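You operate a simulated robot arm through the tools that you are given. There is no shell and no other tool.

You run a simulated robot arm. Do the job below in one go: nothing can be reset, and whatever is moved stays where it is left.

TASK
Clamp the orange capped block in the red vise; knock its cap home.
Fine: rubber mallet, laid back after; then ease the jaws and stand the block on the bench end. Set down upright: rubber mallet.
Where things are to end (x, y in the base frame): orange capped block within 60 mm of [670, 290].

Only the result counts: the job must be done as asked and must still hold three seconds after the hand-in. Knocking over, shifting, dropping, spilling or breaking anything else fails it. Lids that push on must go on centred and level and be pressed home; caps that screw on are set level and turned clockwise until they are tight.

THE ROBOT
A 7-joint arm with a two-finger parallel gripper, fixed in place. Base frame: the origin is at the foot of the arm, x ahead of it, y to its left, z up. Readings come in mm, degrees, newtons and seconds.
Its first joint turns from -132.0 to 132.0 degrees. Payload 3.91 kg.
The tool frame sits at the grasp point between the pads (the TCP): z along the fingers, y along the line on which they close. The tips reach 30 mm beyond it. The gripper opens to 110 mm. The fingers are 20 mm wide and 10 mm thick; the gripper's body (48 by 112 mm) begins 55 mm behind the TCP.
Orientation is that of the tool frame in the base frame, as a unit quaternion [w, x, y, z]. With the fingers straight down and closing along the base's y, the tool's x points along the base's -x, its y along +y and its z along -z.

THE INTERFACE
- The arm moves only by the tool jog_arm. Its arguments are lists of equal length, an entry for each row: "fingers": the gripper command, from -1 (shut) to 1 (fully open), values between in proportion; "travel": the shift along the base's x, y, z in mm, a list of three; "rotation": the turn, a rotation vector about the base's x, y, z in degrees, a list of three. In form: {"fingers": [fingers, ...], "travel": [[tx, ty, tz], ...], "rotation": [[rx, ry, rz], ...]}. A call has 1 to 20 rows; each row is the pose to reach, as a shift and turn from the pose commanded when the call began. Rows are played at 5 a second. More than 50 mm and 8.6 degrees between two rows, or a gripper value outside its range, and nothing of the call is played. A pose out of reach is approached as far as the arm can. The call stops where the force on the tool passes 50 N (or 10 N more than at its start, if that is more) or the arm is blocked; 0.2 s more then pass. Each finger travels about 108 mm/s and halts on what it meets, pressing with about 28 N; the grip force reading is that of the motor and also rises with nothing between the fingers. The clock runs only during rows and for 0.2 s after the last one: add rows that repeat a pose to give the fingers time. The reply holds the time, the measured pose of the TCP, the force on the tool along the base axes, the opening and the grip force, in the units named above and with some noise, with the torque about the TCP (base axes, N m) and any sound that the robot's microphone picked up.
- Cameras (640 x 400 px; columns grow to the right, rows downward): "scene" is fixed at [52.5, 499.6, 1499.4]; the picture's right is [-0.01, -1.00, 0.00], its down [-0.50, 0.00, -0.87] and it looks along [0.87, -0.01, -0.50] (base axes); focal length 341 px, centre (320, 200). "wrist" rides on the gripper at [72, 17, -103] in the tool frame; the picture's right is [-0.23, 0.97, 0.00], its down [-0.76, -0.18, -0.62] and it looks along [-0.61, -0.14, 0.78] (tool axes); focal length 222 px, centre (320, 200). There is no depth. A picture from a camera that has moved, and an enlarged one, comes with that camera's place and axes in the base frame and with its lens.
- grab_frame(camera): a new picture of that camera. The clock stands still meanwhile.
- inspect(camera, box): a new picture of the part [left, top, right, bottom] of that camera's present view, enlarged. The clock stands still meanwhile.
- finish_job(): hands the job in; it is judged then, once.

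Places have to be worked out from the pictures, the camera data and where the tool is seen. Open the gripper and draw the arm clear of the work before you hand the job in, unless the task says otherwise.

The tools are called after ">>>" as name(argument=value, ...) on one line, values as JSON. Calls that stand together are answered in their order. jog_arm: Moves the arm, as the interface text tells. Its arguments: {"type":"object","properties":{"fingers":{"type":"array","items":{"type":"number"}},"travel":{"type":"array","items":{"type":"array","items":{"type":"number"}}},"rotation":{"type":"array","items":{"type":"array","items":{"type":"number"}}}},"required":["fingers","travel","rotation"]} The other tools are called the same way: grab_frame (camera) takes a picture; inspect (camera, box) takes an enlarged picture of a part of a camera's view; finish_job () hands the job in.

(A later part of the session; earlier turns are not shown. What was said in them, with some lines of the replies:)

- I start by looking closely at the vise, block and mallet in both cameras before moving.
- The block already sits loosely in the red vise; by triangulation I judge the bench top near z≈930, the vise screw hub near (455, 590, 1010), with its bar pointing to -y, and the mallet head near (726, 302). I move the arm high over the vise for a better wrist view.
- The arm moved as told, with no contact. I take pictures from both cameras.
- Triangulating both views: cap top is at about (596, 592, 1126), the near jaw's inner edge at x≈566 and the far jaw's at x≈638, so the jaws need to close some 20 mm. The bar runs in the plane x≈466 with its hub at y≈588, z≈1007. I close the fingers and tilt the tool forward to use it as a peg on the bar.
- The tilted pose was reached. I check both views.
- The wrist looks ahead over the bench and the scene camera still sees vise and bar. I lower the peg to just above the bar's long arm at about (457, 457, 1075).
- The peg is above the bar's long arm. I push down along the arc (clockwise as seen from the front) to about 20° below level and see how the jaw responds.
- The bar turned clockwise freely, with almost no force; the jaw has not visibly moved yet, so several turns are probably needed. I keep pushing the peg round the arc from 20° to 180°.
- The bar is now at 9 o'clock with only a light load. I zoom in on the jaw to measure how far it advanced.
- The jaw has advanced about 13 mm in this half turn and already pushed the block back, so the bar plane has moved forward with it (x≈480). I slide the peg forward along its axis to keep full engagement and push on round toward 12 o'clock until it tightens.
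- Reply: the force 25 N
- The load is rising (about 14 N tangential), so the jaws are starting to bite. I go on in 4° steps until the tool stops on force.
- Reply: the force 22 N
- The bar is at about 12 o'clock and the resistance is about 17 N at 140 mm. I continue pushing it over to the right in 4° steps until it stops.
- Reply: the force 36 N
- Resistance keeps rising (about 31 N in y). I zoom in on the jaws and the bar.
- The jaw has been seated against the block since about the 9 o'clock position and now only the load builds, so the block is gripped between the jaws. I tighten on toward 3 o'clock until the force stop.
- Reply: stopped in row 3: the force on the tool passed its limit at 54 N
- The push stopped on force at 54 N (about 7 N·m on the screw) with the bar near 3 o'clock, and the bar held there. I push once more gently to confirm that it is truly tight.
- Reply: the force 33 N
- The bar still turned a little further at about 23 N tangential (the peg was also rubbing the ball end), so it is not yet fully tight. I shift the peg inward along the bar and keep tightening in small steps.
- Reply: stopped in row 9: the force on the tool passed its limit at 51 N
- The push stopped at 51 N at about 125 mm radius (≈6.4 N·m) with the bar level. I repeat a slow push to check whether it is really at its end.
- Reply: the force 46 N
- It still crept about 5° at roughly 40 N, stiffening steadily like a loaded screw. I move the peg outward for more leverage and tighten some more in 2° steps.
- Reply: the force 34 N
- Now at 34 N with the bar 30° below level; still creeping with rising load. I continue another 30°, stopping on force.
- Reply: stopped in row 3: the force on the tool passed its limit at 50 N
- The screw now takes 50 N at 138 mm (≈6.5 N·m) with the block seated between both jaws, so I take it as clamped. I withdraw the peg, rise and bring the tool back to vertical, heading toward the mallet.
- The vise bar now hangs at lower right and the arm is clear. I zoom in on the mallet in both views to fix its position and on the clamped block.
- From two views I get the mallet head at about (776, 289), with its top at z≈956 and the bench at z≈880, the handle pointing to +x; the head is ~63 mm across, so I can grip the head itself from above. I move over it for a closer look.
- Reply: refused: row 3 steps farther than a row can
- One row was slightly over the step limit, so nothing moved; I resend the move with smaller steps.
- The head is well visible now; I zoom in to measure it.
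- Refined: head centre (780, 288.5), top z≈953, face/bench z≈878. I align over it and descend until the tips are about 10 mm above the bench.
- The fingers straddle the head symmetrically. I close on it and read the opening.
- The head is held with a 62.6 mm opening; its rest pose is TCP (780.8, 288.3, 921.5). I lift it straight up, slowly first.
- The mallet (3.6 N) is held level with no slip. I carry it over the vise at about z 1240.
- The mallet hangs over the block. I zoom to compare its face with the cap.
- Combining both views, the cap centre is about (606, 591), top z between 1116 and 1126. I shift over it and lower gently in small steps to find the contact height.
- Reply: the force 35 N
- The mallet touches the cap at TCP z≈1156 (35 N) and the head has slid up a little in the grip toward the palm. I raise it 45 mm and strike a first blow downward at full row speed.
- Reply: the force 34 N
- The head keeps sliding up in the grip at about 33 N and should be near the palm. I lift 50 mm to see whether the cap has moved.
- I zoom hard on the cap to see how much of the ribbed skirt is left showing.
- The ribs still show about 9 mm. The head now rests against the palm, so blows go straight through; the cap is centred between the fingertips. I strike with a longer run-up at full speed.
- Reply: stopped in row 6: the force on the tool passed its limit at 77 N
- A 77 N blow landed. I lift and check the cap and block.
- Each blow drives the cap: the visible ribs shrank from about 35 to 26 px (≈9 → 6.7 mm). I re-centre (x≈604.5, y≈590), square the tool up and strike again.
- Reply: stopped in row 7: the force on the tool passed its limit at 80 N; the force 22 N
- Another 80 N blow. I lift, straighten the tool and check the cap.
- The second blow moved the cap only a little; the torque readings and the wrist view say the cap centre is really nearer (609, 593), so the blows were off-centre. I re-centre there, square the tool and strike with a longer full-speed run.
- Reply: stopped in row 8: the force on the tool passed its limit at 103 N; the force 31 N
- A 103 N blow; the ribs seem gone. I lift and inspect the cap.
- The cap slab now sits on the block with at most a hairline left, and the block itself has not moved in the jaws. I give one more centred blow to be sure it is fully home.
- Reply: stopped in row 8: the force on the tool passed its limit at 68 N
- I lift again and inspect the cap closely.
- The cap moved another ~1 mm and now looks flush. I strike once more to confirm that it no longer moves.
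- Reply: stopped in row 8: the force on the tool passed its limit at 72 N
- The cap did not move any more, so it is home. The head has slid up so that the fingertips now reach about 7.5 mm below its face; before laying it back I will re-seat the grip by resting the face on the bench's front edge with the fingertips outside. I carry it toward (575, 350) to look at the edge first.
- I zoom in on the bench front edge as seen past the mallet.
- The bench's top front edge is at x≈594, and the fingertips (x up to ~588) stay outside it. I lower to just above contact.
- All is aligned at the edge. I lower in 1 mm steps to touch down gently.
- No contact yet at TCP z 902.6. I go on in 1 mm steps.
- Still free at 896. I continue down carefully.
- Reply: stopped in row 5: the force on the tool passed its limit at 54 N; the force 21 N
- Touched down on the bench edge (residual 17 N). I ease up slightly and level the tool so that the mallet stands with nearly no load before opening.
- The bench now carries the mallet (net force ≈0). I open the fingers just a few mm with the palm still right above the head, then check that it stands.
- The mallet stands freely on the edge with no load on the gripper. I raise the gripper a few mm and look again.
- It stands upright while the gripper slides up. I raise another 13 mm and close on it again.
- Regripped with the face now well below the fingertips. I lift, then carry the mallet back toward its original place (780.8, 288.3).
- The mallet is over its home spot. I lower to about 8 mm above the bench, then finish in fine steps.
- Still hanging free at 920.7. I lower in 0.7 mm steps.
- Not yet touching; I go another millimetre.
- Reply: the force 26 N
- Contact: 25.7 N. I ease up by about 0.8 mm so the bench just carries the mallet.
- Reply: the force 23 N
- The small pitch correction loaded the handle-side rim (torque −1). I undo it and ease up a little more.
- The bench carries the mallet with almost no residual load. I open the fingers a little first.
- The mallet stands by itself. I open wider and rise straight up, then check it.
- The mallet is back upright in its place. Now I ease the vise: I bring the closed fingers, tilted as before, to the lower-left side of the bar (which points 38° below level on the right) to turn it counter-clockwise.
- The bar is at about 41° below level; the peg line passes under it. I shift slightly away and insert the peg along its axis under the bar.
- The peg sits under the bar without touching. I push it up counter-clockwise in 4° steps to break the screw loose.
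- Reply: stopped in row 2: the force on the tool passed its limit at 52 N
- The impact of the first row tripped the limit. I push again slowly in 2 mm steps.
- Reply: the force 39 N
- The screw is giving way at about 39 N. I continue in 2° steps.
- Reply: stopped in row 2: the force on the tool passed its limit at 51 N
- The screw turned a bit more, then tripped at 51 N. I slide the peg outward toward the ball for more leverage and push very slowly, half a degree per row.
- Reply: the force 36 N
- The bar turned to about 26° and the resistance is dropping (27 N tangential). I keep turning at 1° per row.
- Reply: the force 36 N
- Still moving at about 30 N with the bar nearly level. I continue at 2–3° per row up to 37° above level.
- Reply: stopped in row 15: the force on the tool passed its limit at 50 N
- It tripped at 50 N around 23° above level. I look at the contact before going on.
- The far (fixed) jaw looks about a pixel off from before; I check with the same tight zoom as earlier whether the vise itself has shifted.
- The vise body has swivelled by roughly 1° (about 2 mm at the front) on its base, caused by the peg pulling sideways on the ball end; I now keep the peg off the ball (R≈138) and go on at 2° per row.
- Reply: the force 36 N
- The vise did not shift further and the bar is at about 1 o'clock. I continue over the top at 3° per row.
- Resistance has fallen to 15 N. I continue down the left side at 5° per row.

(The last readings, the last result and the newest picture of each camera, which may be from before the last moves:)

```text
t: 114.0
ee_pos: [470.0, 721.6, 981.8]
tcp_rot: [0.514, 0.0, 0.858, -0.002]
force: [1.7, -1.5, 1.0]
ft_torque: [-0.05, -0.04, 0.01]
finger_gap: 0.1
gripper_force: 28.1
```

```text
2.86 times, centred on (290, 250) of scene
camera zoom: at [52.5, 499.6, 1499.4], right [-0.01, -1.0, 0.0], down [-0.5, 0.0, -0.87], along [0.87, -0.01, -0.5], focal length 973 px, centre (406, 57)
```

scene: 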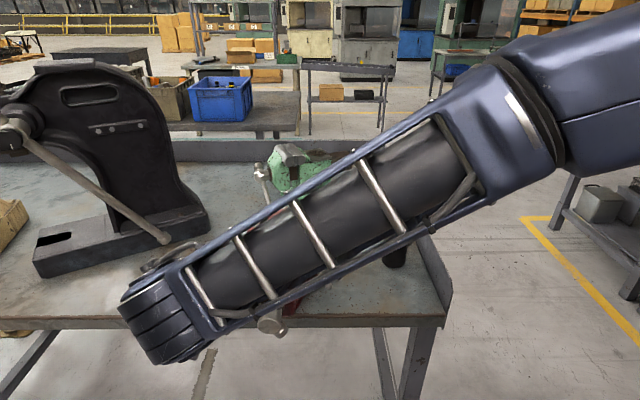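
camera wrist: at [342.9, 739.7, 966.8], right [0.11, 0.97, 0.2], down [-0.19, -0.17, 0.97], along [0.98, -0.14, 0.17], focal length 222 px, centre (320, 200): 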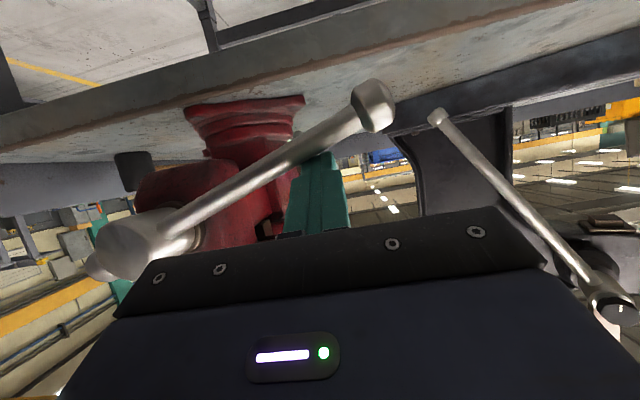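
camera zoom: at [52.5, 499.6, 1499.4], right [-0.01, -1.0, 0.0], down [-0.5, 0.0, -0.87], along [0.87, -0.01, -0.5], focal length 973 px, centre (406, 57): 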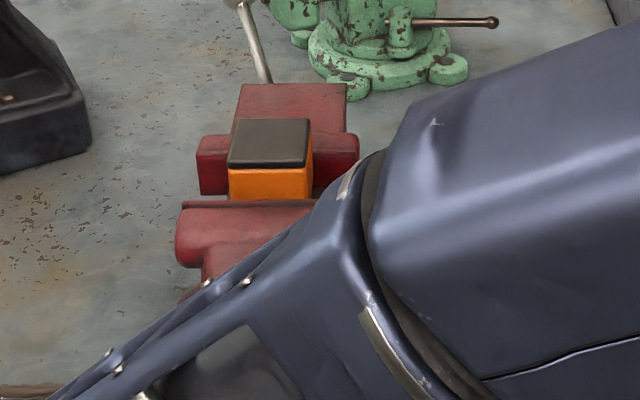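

The load is now nearly zero, so the clamp is released and the jaw starts to back off. I keep turning at 8° per row for most of another half turn to open the jaws.

>>> jog_arm(fingers=[-1, -1, -1, -1, -1, -1, -1, -1, -1, -1, -1, -1, -1, -1, -1, -1, -1, -1, -1, -1], travel=[[0, -5.4, -18.4], [0, -13.5, -35.9], [0, -23.9, -52.3], [0, -36.3, -66.9], [-1, -50.8, -79.6], [-1, -66.9, -90.3], [-2, -84.3, -98.5], [-2, -102.7, -104.3], [-3, -121.7, -107.5], [-3, -141, -108], [-4, -160.1, -105.9], [-4, -178.8, -101], [-5, -196.6, -93.7], [-5, -213.2, -83.8], [-6, -228.2, -71.9], [-6, -241.6, -57.9], [-7, -252.8, -42.1], [-7, -261.6, -25.1], [-8, -268.1, -6.9], [-8, -271.9, 12]], rotation=[[0, 0, 0], [0, 0, 0], [0, 0, 0], [0, 0, 0], [0, 0, 0], [0, 0, 0], [0, 0, 0], [0, 0, 0], [0, 0, 0], [0, 0, 0], [0, 0, 0], [0, 0, 0], [0, 0, 0], [0, 0, 0], [0, 0, 0], [0, 0, 0], [0, 0, 0], [0, 0, 0], [0, 0, 0], [0, 0, 0]])

>>> grab_frame(camera="wrist")

>>> inspect(camera="scene", box=[220, 190, 400, 350])

>>> inspect(camera="scene", box=[248, 210, 296, 258])

```text
t: 118.2
ee_pos: [462.4, 448.7, 994.0]
tcp_rot: [0.515, 0.0, 0.857, -0.002]
force: [0.0, 1.4, -1.7]
ft_torque: [-0.02, 0.0, -0.01]
finger_gap: 0.0
gripper_force: 27.6
```

```text
taken
camera wrist: at [335.2, 466.5, 978.7], right [0.11, 0.97, 0.2], down [-0.19, -0.17, 0.97], along [0.98, -0.14, 0.17], focal length 222 px, centre (320, 200)
```

wrist: 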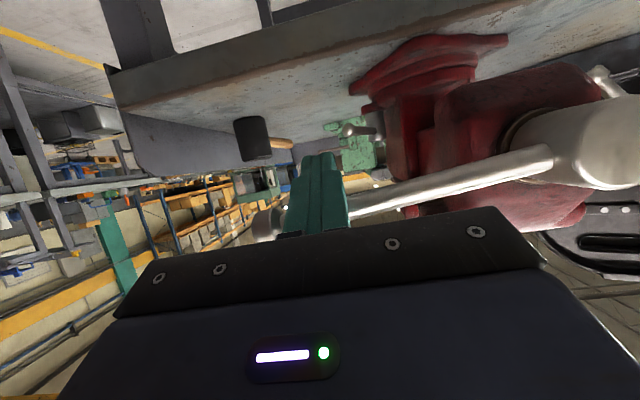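

```text
2.50 times, centred on (310, 270) of scene
camera zoom: at [52.5, 499.6, 1499.4], right [-0.01, -1.0, 0.0], down [-0.5, 0.0, -0.87], along [0.87, -0.01, -0.5], focal length 851 px, centre (345, 25)
```

zoom: 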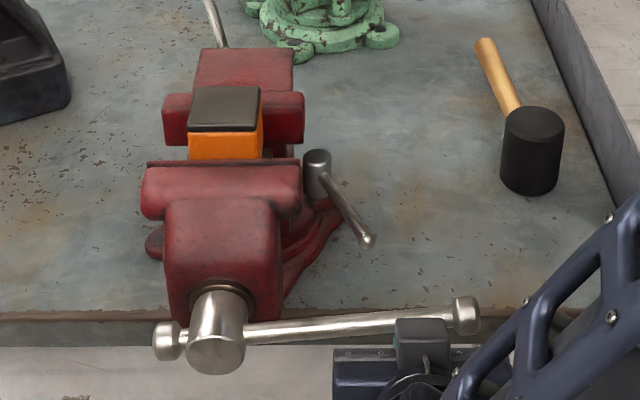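

```text
8.33 times, centred on (272, 234) of scene
camera zoom: at [52.5, 499.6, 1499.4], right [-0.01, -1.0, 0.0], down [-0.5, 0.0, -0.87], along [0.87, -0.01, -0.5], focal length 2838 px, centre (720, -83)
```

zoom: 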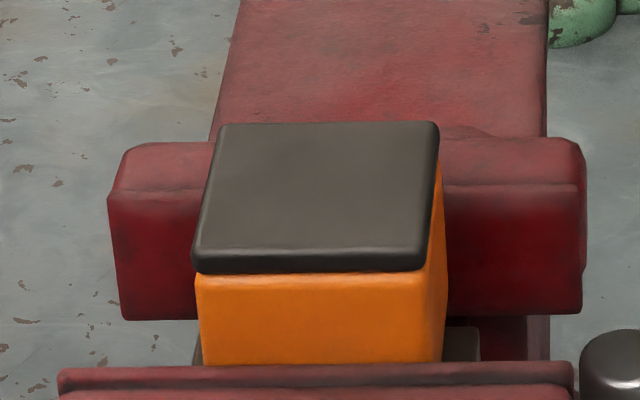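

The jaws have opened; the block rode back with the slide and now has a gap to the far jaw, and the vise is back nearly in line. I withdraw the peg, rise, bring the tool upright and go over the block for a look.

>>> jog_arm(fingers=[-1, -1, -1, -1, -1, -1, -0.5, 0, 0.5, 0.5, 0.5, 0.5, 0.5, 0.5], travel=[[-35, 0, 18], [-70, 0, 36], [-72, 0, 80], [-72, 5, 125], [-70, 15, 165], [-65, 30, 200], [-55, 50, 230], [-40, 70, 250], [-20, 90, 262], [5, 110, 270], [30, 125, 275], [60, 135, 275], [95, 140, 275], [95, 140, 275]], rotation=[[0, 0, 0], [0, 0, 0], [0, 0, 0], [0, 0, 0], [0, 8, 0], [0, 16, 0], [0, 24, 0], [0, 32, 0], [0, 40, 0], [0, 48, 0], [0, 56, 0], [0, 62, 0], [0, 62, 0], [0, 62, 0]])

>>> grab_frame(camera="wrist")

>>> grab_frame(camera="scene")

```text
t: 121.2
ee_pos: [558.6, 591.1, 1269.5]
tcp_rot: [-0.001, -0.002, 1.0, -0.002]
force: [-0.6, 0.5, -0.1]
ft_torque: [-0.02, 0.03, 0.0]
finger_gap: 82.5
gripper_force: 0.1
```

```text
taken
camera wrist: at [484.6, 608.9, 1373.0], right [0.23, 0.97, 0.0], down [0.76, -0.17, 0.62], along [0.61, -0.14, -0.78], focal length 222 px, centre (320, 200)
```

wrist: 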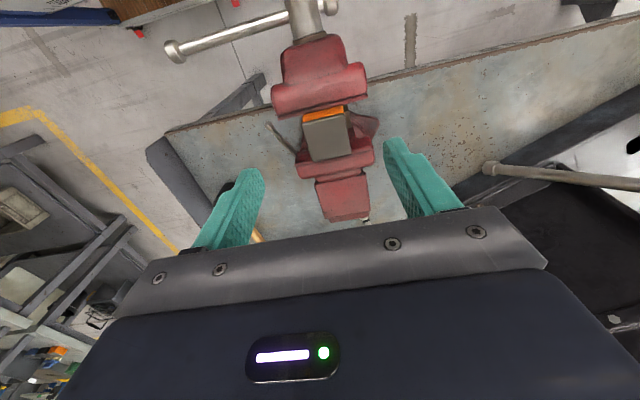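

```text
taken
```

scene: 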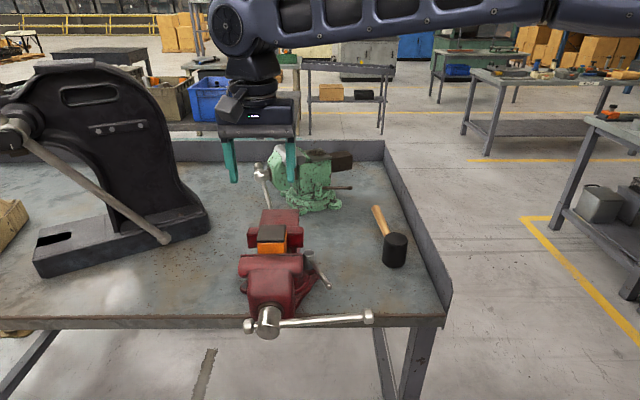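

I zoom in on the block between the eased jaws.

>>> inspect(camera="wrist", box=[280, 80, 390, 190])

>>> inspect(camera="scene", box=[230, 200, 350, 320])

```text
3.64 times, centred on (335, 135) of wrist
camera zoom: at [484.6, 608.9, 1373.0], right [0.23, 0.97, 0.0], down [0.76, -0.17, 0.62], along [0.61, -0.14, -0.78], focal length 808 px, centre (266, 436)
```

zoom: 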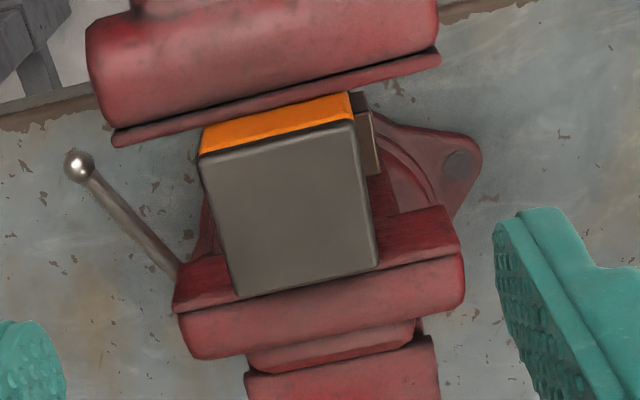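

```text
3.33 times, centred on (290, 260) of scene
camera zoom: at [52.5, 499.6, 1499.4], right [-0.01, -1.0, 0.0], down [-0.5, 0.0, -0.87], along [0.87, -0.01, -0.5], focal length 1135 px, centre (420, 0)
```

zoom: 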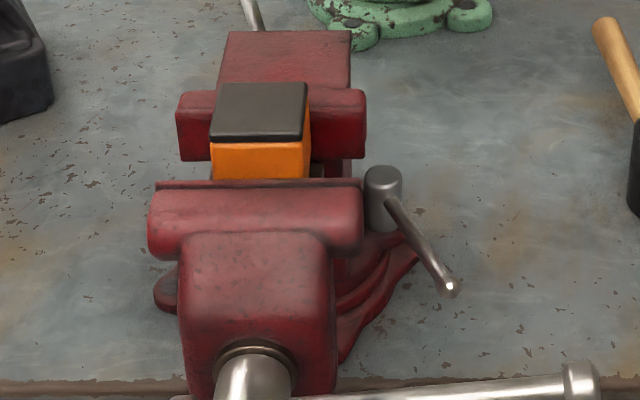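

The cap spans x 571–622, y 566–616, so the block is centred at (596.5, 591) without yaw, standing on the vise slide (z≈1055). I move over it and lower the open fingers beside the block, tips staying about 20 mm above the slide.

>>> jog_arm(fingers=[0.5, 0.5, 0.5, 0.5, 0.5, 0.5, 0.5], travel=[[20, 0, -10], [38, 0, -30], [38, 0, -70], [38, 0, -110], [38, 0, -140], [38, 0, -160], [38, 0, -160]], rotation=[[0.2, -0.1, -0.2], [0.2, -0.1, -0.2], [0.2, -0.1, -0.2], [0.2, -0.1, -0.2], [0.2, -0.1, -0.2], [0.2, -0.1, -0.2], [0.2, -0.1, -0.2]])

>>> grab_frame(camera="wrist")

>>> inspect(camera="scene", box=[230, 170, 340, 280])

```text
t: 122.8
ee_pos: [594.4, 591.3, 1110.5]
tcp_rot: [0.001, 0.001, 1.0, 0.0]
force: [-0.6, 0.0, -0.3]
ft_torque: [0.0, -0.03, 0.0]
finger_gap: 82.3
gripper_force: 0.0
```

```text
taken
camera wrist: at [520.7, 608.6, 1212.7], right [0.23, 0.97, 0.0], down [0.76, -0.18, 0.62], along [0.61, -0.14, -0.78], focal length 222 px, centre (320, 200)
```

wrist: 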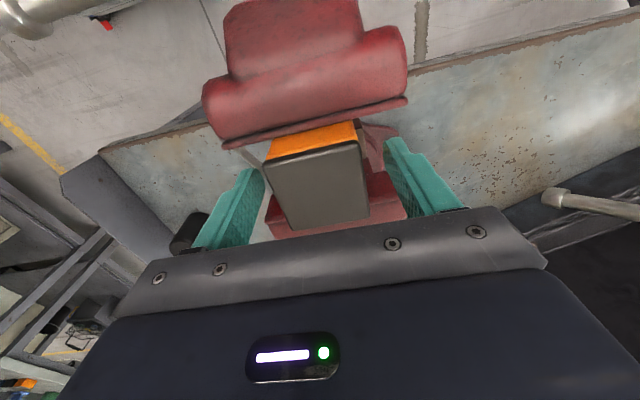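

```text
3.64 times, centred on (285, 225) of scene
camera zoom: at [52.5, 499.6, 1499.4], right [-0.01, -1.0, 0.0], down [-0.5, 0.0, -0.87], along [0.87, -0.01, -0.5], focal length 1238 px, centre (447, 109)
```

zoom: 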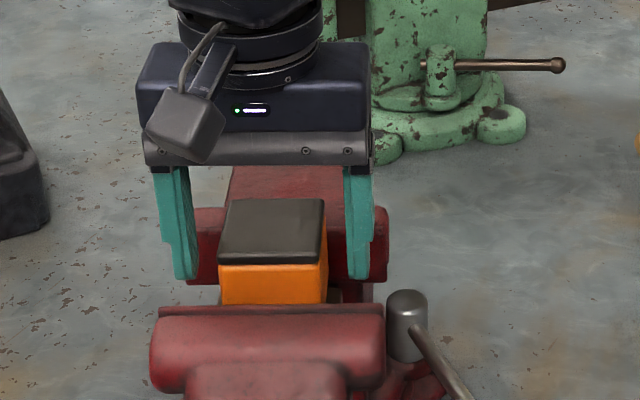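

The fingers straddle the block evenly. I lower 4 mm more and close on it.

>>> jog_arm(fingers=[0.5, 0.3, 0.0, -0.3, -0.7, -1, -1], travel=[[2, 0, -4], [2, 0, -4], [2, 0, -4], [2, 0, -4], [2, 0, -4], [2, 0, -4], [2, 0, -4]], rotation=[[0, 0, 0], [0, 0, 0], [0, 0, 0], [0, 0, 0], [0, 0, 0], [0, 0, 0], [0, 0, 0]])

>>> inspect(camera="scene", box=[230, 170, 340, 280])

```text
t: 124.4
ee_pos: [597.7, 590.3, 1104.3]
tcp_rot: [0.0, 0.001, 1.0, 0.001]
force: [0.3, -0.7, 0.0]
ft_torque: [0.03, 0.02, 0.01]
finger_gap: 54.0
gripper_force: 28.1
```

```text
3.64 times, centred on (285, 225) of scene
camera zoom: at [52.5, 499.6, 1499.4], right [-0.01, -1.0, 0.0], down [-0.5, 0.0, -0.87], along [0.87, -0.01, -0.5], focal length 1238 px, centre (447, 109)
```

zoom: 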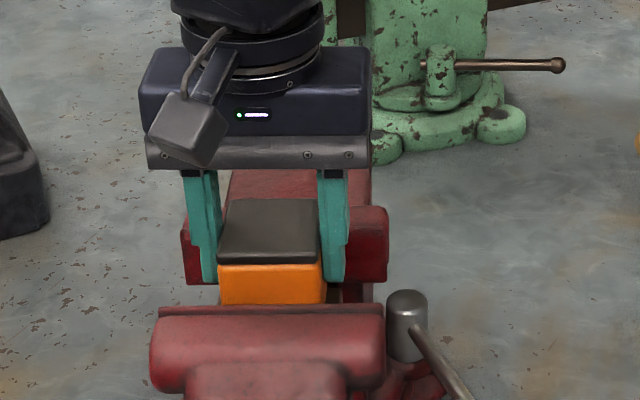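

Gripped with a 54 mm opening. I lift slowly, straight up.

>>> jog_arm(fingers=[-1, -1, -1, -1, -1, -1, -1], travel=[[0, 0, 3], [0, 0, 8], [0, 0, 15], [0, 0, 30], [0, 0, 50], [0, 0, 70], [0, 0, 70]], rotation=[[0, 0, 0], [0, 0, 0], [0, 0, 0], [0, 0, 0], [0, 0, 0], [0, 0, 0], [0, 0, 0]])

>>> inspect(camera="scene", box=[210, 140, 350, 280])

>>> grab_frame(camera="wrist")

```text
t: 126.0
ee_pos: [595.9, 589.5, 1174.7]
tcp_rot: [0.001, 0.001, 1.0, 0.001]
force: [-0.6, -0.5, -3.5]
ft_torque: [0.04, 0.0, 0.02]
finger_gap: 53.9
gripper_force: 28.4
```

```text
2.86 times, centred on (280, 210) of scene
camera zoom: at [52.5, 499.6, 1499.4], right [-0.01, -1.0, 0.0], down [-0.5, 0.0, -0.87], along [0.87, -0.01, -0.5], focal length 973 px, centre (434, 171)
```

zoom: 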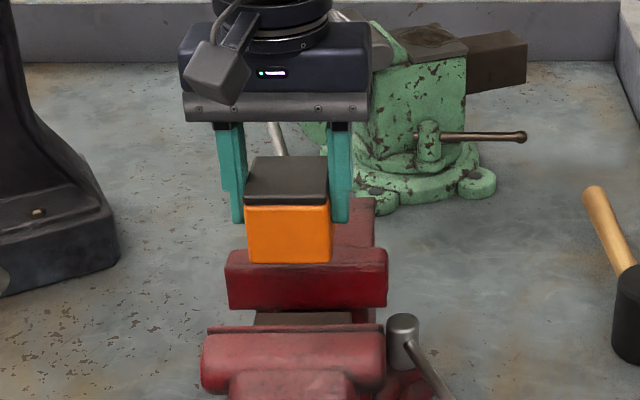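

```text
taken
camera wrist: at [522.9, 608.1, 1278.6], right [0.23, 0.97, 0.0], down [0.76, -0.18, 0.62], along [0.61, -0.14, -0.78], focal length 222 px, centre (320, 200)
```

wrist: 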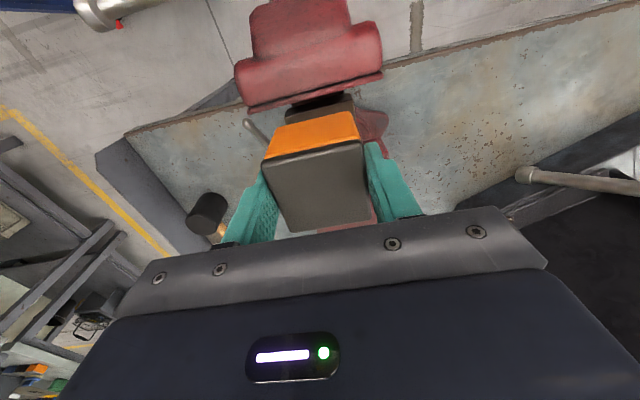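

The whole capped block is in the gripper, cap tight. I raise it and carry it across to about (660, 290) over the bench end.

>>> jog_arm(fingers=[-1, -1, -1, -1, -1, -1, -1, -1, -1, -1, -1, -1, -1, -1, -1], travel=[[0, 0, 30], [0, -10, 55], [8, -45, 60], [18, -88, 60], [28, -131, 60], [38, -174, 60], [48, -217, 60], [57, -257, 50], [64, -290, 30], [64, -299.5, 0], [64, -299.5, -40], [64, -299.5, -85], [64, -299.5, -130], [64, -299.5, -165], [64, -299.5, -165]], rotation=[[0, 0, 0], [0, 0, 0], [0, 0, 0], [0, 0, 0], [0, 0, 0], [0, 0, 0], [0, 0, 0], [0, 0, 0], [0, 0, 0], [0, 0, 0], [0, 0, 0], [0, 0, 0], [0, 0, 0], [0, 0, 0], [0, 0, 0]])

>>> grab_frame(camera="scene")

>>> grab_frame(camera="wrist")

```text
t: 129.2
ee_pos: [661.3, 291.2, 1009.5]
tcp_rot: [0.002, 0.001, 1.0, 0.0]
force: [-0.1, 0.6, -2.9]
ft_torque: [0.0, 0.0, -0.03]
finger_gap: 53.6
gripper_force: 27.8
```

```text
taken
```

scene: 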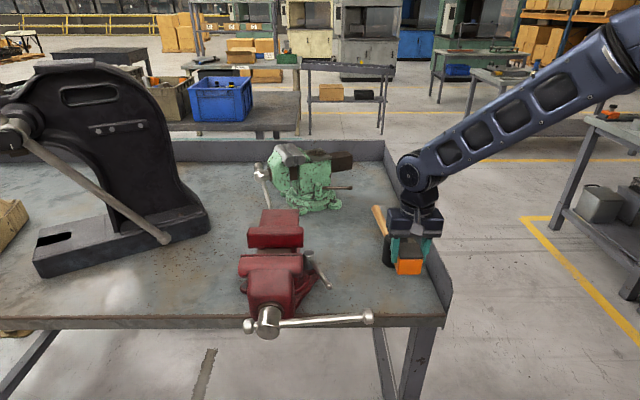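

```text
taken
camera wrist: at [586.8, 309.8, 1113.1], right [0.23, 0.97, 0.0], down [0.76, -0.18, 0.62], along [0.61, -0.14, -0.78], focal length 222 px, centre (320, 200)
```

wrist: 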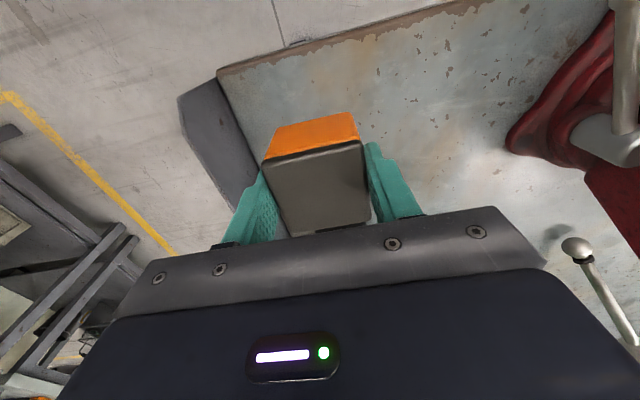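

The block is over the bench end with the mallet well clear behind it. I lower toward the bench.

>>> jog_arm(fingers=[-1, -1, -1, -1, -1, -1], travel=[[0, 0, -30], [0, 0, -55], [0, 0, -68], [0, 0, -74], [0, 0, -76], [0, 0, -76]], rotation=[[0, 0.1, 0], [0, 0.1, 0], [0, 0.1, 0], [0, 0.1, 0], [0, 0.1, 0], [0, 0.1, 0]])

>>> inspect(camera="scene", box=[360, 190, 460, 310])

```text
t: 130.6
ee_pos: [660.9, 291.0, 933.8]
tcp_rot: [0.001, 0.001, 1.0, 0.0]
force: [-0.7, 0.6, -3.0]
ft_torque: [-0.04, 0.02, 0.02]
finger_gap: 53.7
gripper_force: 27.8
```

```text
3.33 times, centred on (410, 250) of scene
camera zoom: at [52.5, 499.6, 1499.4], right [-0.01, -1.0, 0.0], down [-0.5, 0.0, -0.87], along [0.87, -0.01, -0.5], focal length 1135 px, centre (20, 33)
```

zoom: 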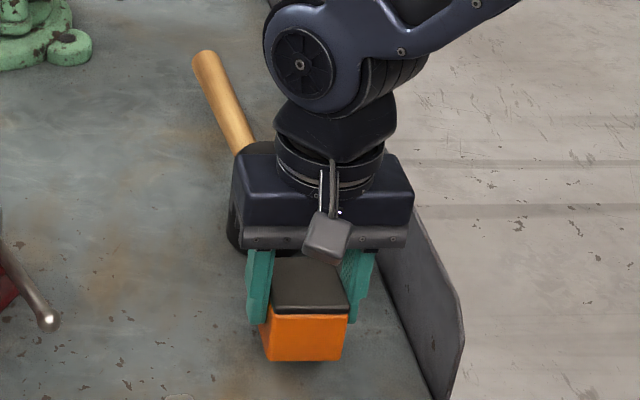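

Still hanging free at 933.8. I lower in small steps until it touches.

>>> jog_arm(fingers=[-1, -1, -1, -1, -1, -1], travel=[[0, 0, -1], [0, 0, -2], [0, 0, -3], [0, 0, -4], [0, 0, -5], [0, 0, -5]], rotation=[[0, 0, 0], [0, 0, 0], [0, 0, 0], [0, 0, 0], [0, 0, 0], [0, 0, 0]])

```text
t: 132.0
ee_pos: [660.1, 291.2, 929.1]
tcp_rot: [0.0, 0.001, 1.0, 0.0]
force: [0.3, 0.3, -2.5]
ft_torque: [-0.02, 0.01, -0.03]
finger_gap: 53.8
gripper_force: 28.1
```

>>> jog_arm(fingers=[-1, -1, -1, -1, -1], travel=[[0, 0, -1], [0, 0, -2], [0, 0, -3], [0, 0, -4], [0, 0, -4]], rotation=[[0, 0, 0], [0, 0, 0], [0, 0, 0], [0, 0, 0], [0, 0, 0]])

```text
t: 133.2
ee_pos: [660.2, 291.6, 925.7]
tcp_rot: [0.0, 0.001, 1.0, 0.0]
force: [-0.1, -0.5, -2.5]
ft_torque: [-0.01, 0.0, -0.01]
finger_gap: 53.7
gripper_force: 28.1
```

No contact yet; I continue in 1 mm steps.

>>> jog_arm(fingers=[-1, -1, -1, -1, -1], travel=[[0, 0, -1], [0, 0, -2], [0, 0, -3], [0, 0, -4], [0, 0, -4]], rotation=[[0, 0, 0], [0, 0, 0], [0, 0, 0], [0, 0, 0], [0, 0, 0]])

>>> inspect(camera="scene", box=[370, 220, 450, 310])

```text
t: 134.4
ee_pos: [660.2, 290.8, 919.6]
tcp_rot: [0.001, 0.001, 1.0, -0.001]
force: [0.4, -0.4, -2.5]
ft_torque: [0.01, 0.04, -0.03]
finger_gap: 53.8
gripper_force: 28.2
```

```text
4.44 times, centred on (410, 265) of scene
camera zoom: at [52.5, 499.6, 1499.4], right [-0.01, -1.0, 0.0], down [-0.5, 0.0, -0.87], along [0.87, -0.01, -0.5], focal length 1514 px, centre (-80, -89)
```

zoom: 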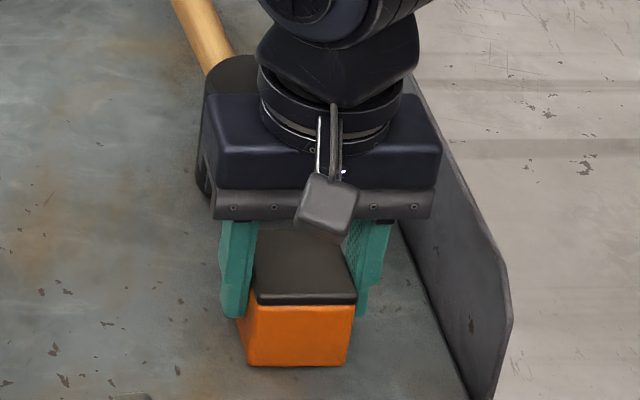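

>>> jog_arm(fingers=[-1, -1, -1, -1, -1], travel=[[0, 0, -1], [0, 0, -2], [0, 0, -3], [0, 0, -4], [0, 0, -4]], rotation=[[0, 0, 0], [0, 0, 0], [0, 0, 0], [0, 0, 0], [0, 0, 0]])

```text
t: 135.6
ee_pos: [661.5, 290.2, 918.2]
tcp_rot: [0.001, 0.001, 1.0, 0.0]
force: [2.4, -6.8, 20.2]
ft_torque: [-0.22, -0.09, -0.04]
finger_gap: 54.0
gripper_force: 27.4
```

Contact at TCP z≈918 with 20 N. I ease up a little so the bench just carries the block.

>>> jog_arm(fingers=[-1, -1, -1], travel=[[0, -0.2, 0.8], [0, -0.4, 1.6], [0, -0.4, 1.6]], rotation=[[0, 0, 0], [0, 0, 0], [0, 0, 0]])

```text
t: 136.4
ee_pos: [660.5, 290.0, 918.8]
tcp_rot: [-0.001, 0.0, 1.0, 0.001]
force: [-0.6, 0.0, -3.9]
ft_torque: [0.02, -0.01, -0.06]
finger_gap: 53.5
gripper_force: 28.1
```

It is now just off the bench again; I lower by 0.8 mm and then open.

>>> jog_arm(fingers=[-1, -1, -1], travel=[[0, 0, -0.4], [0, 0, -0.8], [0, 0, -0.8]], rotation=[[0, 0, 0], [0, 0, 0], [0, 0, 0]])

```text
t: 137.2
ee_pos: [661.5, 289.7, 918.4]
tcp_rot: [0.0, 0.001, 1.0, 0.0]
force: [0.5, 0.5, 0.6]
ft_torque: [0.12, -0.11, -0.01]
finger_gap: 53.7
gripper_force: 28.3
```

The bench carries the block (net force ≈0). I open the fingers and, once clear, rise straight up.

>>> jog_arm(fingers=[0.05, 0.15, 0.3, 0.5, 0.5, 0.5, 0.5, 0.5, 0.5, 0.5], travel=[[0, 0, 0], [0, 0, 0], [0, 0, 0], [0, 0, 0], [0, 0, 10], [0, 0, 35], [0, 0, 75], [0, 0, 120], [0, 0, 165], [0, 0, 200]], rotation=[[0, 0, 0], [0, 0, 0], [0, 0, 0], [0, 0, 0], [0, 0, 0], [0, 0, 0], [0, 0, 0], [0, 0, 0], [0, 0, 0], [0, 0, 0]])

>>> inspect(camera="scene", box=[340, 190, 460, 310])

>>> grab_frame(camera="wrist")

```text
t: 139.4
ee_pos: [660.4, 289.2, 1117.3]
tcp_rot: [0.0, 0.001, 1.0, 0.0]
force: [1.4, -0.6, -0.4]
ft_torque: [0.0, 0.0, 0.04]
finger_gap: 82.5
gripper_force: 0.1
```

```text
3.33 times, centred on (400, 250) of scene
camera zoom: at [52.5, 499.6, 1499.4], right [-0.01, -1.0, 0.0], down [-0.5, 0.0, -0.87], along [0.87, -0.01, -0.5], focal length 1135 px, centre (53, 33)
```

zoom: 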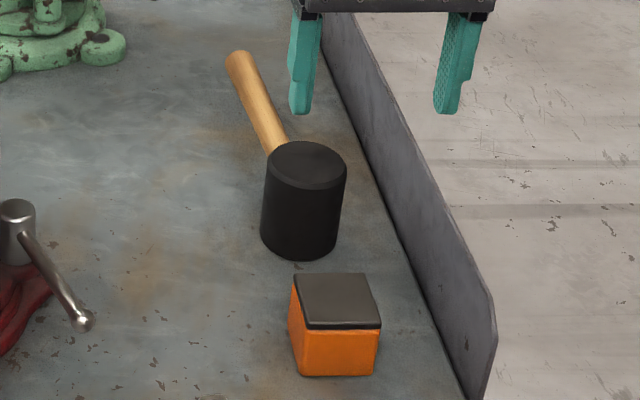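

```text
taken
camera wrist: at [586.8, 306.8, 1220.3], right [0.23, 0.97, 0.0], down [0.76, -0.18, 0.62], along [0.61, -0.14, -0.78], focal length 222 px, centre (320, 200)
```

wrist: 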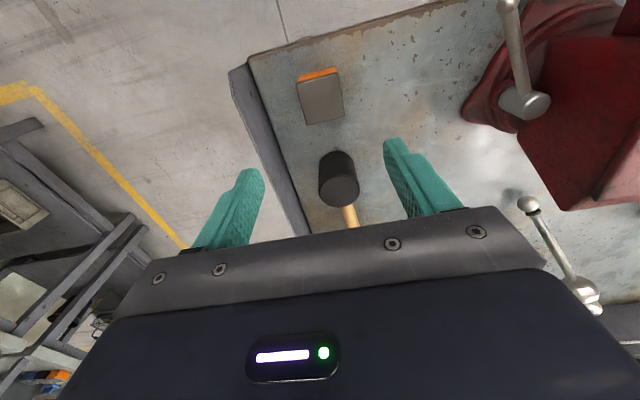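

The block stands upright at about (660, 289) with its cap flush, and the mallet stands undisturbed behind it. I draw the arm clear, up and back, and check the whole scene.

>>> jog_arm(fingers=[0.5, 0.5, 0.5, 0.7, 1, 1, 1, 1, 1, 1, 1, 1], travel=[[0, 0, 40], [0, 5, 85], [-20, 15, 125], [-55, 30, 155], [-95, 50, 175], [-135, 75, 190], [-175, 100, 205], [-212, 127, 215], [-250, 155, 222], [-285, 180, 228], [-310, 200, 230], [-310, 200, 230]], rotation=[[0, 0, 0], [0, 0, 0], [0, 0, 0], [0, 0, 0], [0, 0, 0], [0, 0, 0], [0, 0, 0], [0, 0, 0], [0, 0, 0], [0, 0, 0], [0, 0, 0], [0, 0, 0]])

>>> grab_frame(camera="scene")

>>> inspect(camera="scene", box=[220, 190, 380, 350])

>>> inspect(camera="scene", box=[350, 190, 450, 310])

>>> grab_frame(camera="wrist")

```text
t: 142.0
ee_pos: [349.4, 490.7, 1348.1]
tcp_rot: [0.0, 0.001, 1.0, -0.001]
force: [0.7, 0.0, -0.3]
ft_torque: [-0.01, 0.02, 0.04]
finger_gap: 110.1
gripper_force: 0.0
```

```text
taken
```

scene: 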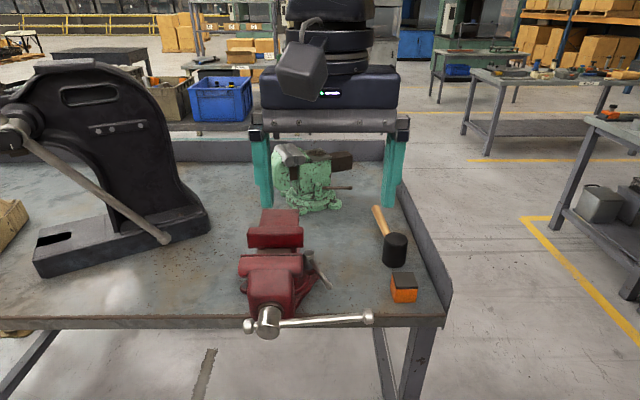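

```text
2.50 times, centred on (300, 270) of scene
camera zoom: at [52.5, 499.6, 1499.4], right [-0.01, -1.0, 0.0], down [-0.5, 0.0, -0.87], along [0.87, -0.01, -0.5], focal length 851 px, centre (370, 25)
```

zoom: 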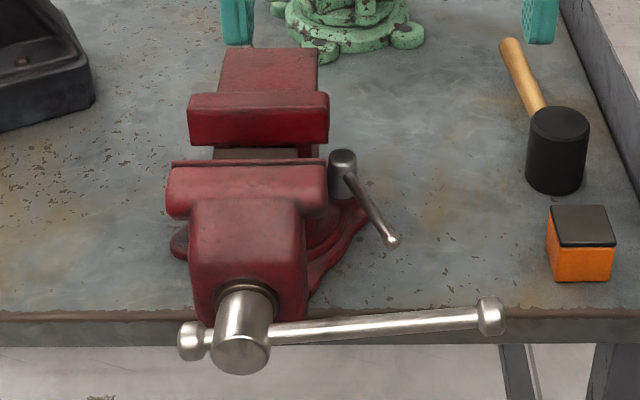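

```text
3.33 times, centred on (400, 250) of scene
camera zoom: at [52.5, 499.6, 1499.4], right [-0.01, -1.0, 0.0], down [-0.5, 0.0, -0.87], along [0.87, -0.01, -0.5], focal length 1135 px, centre (53, 33)
```

zoom: 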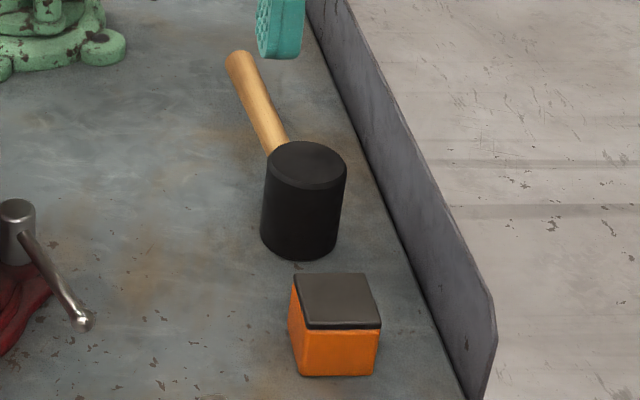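

```text
taken
camera wrist: at [275.2, 507.6, 1451.9], right [0.23, 0.97, 0.0], down [0.76, -0.18, 0.62], along [0.61, -0.14, -0.78], focal length 222 px, centre (320, 200)
```

wrist: 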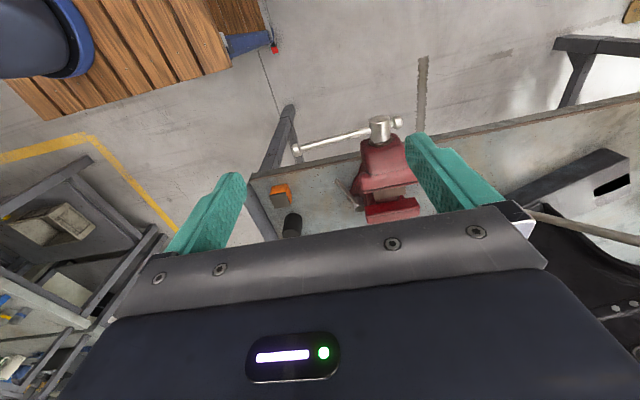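

The vise is eased and in line as at the start. The mallet stands upright in its place, and the capped block stands on the bench end at about (660, 289), within 60 mm of the target, with its cap flush. The gripper is open and the arm is clear, so I hand the job in.

>>> finish_job()

```text
The job is handed in.
```

The job is done and handed in. The orange block's cap is knocked fully home and the block stands upright on the bench end at about (660, 289), roughly 10 mm from the target.

- **Clamping:** I turned the red vise about 1.1 turns clockwise, to roughly 6.5 N·m. The block did not move in the jaws under the blows.
- **Cap:** Several blows with the rubber mallet drove the cap down. The last blow did not move it any further, and it sits flush and level.
- **Mallet:** It is back upright in its original spot, with the head within a few millimetres and the handle turned about 2.5°.
- **Vise:** I turned it back about one full turn, so the jaws are open roughly as they were at the start. While loosening, the vise body swivelled by about 1° on its base. It came back nearly all the way and looks in line with its starting position.

The gripper is open and the arm is clear of the work.
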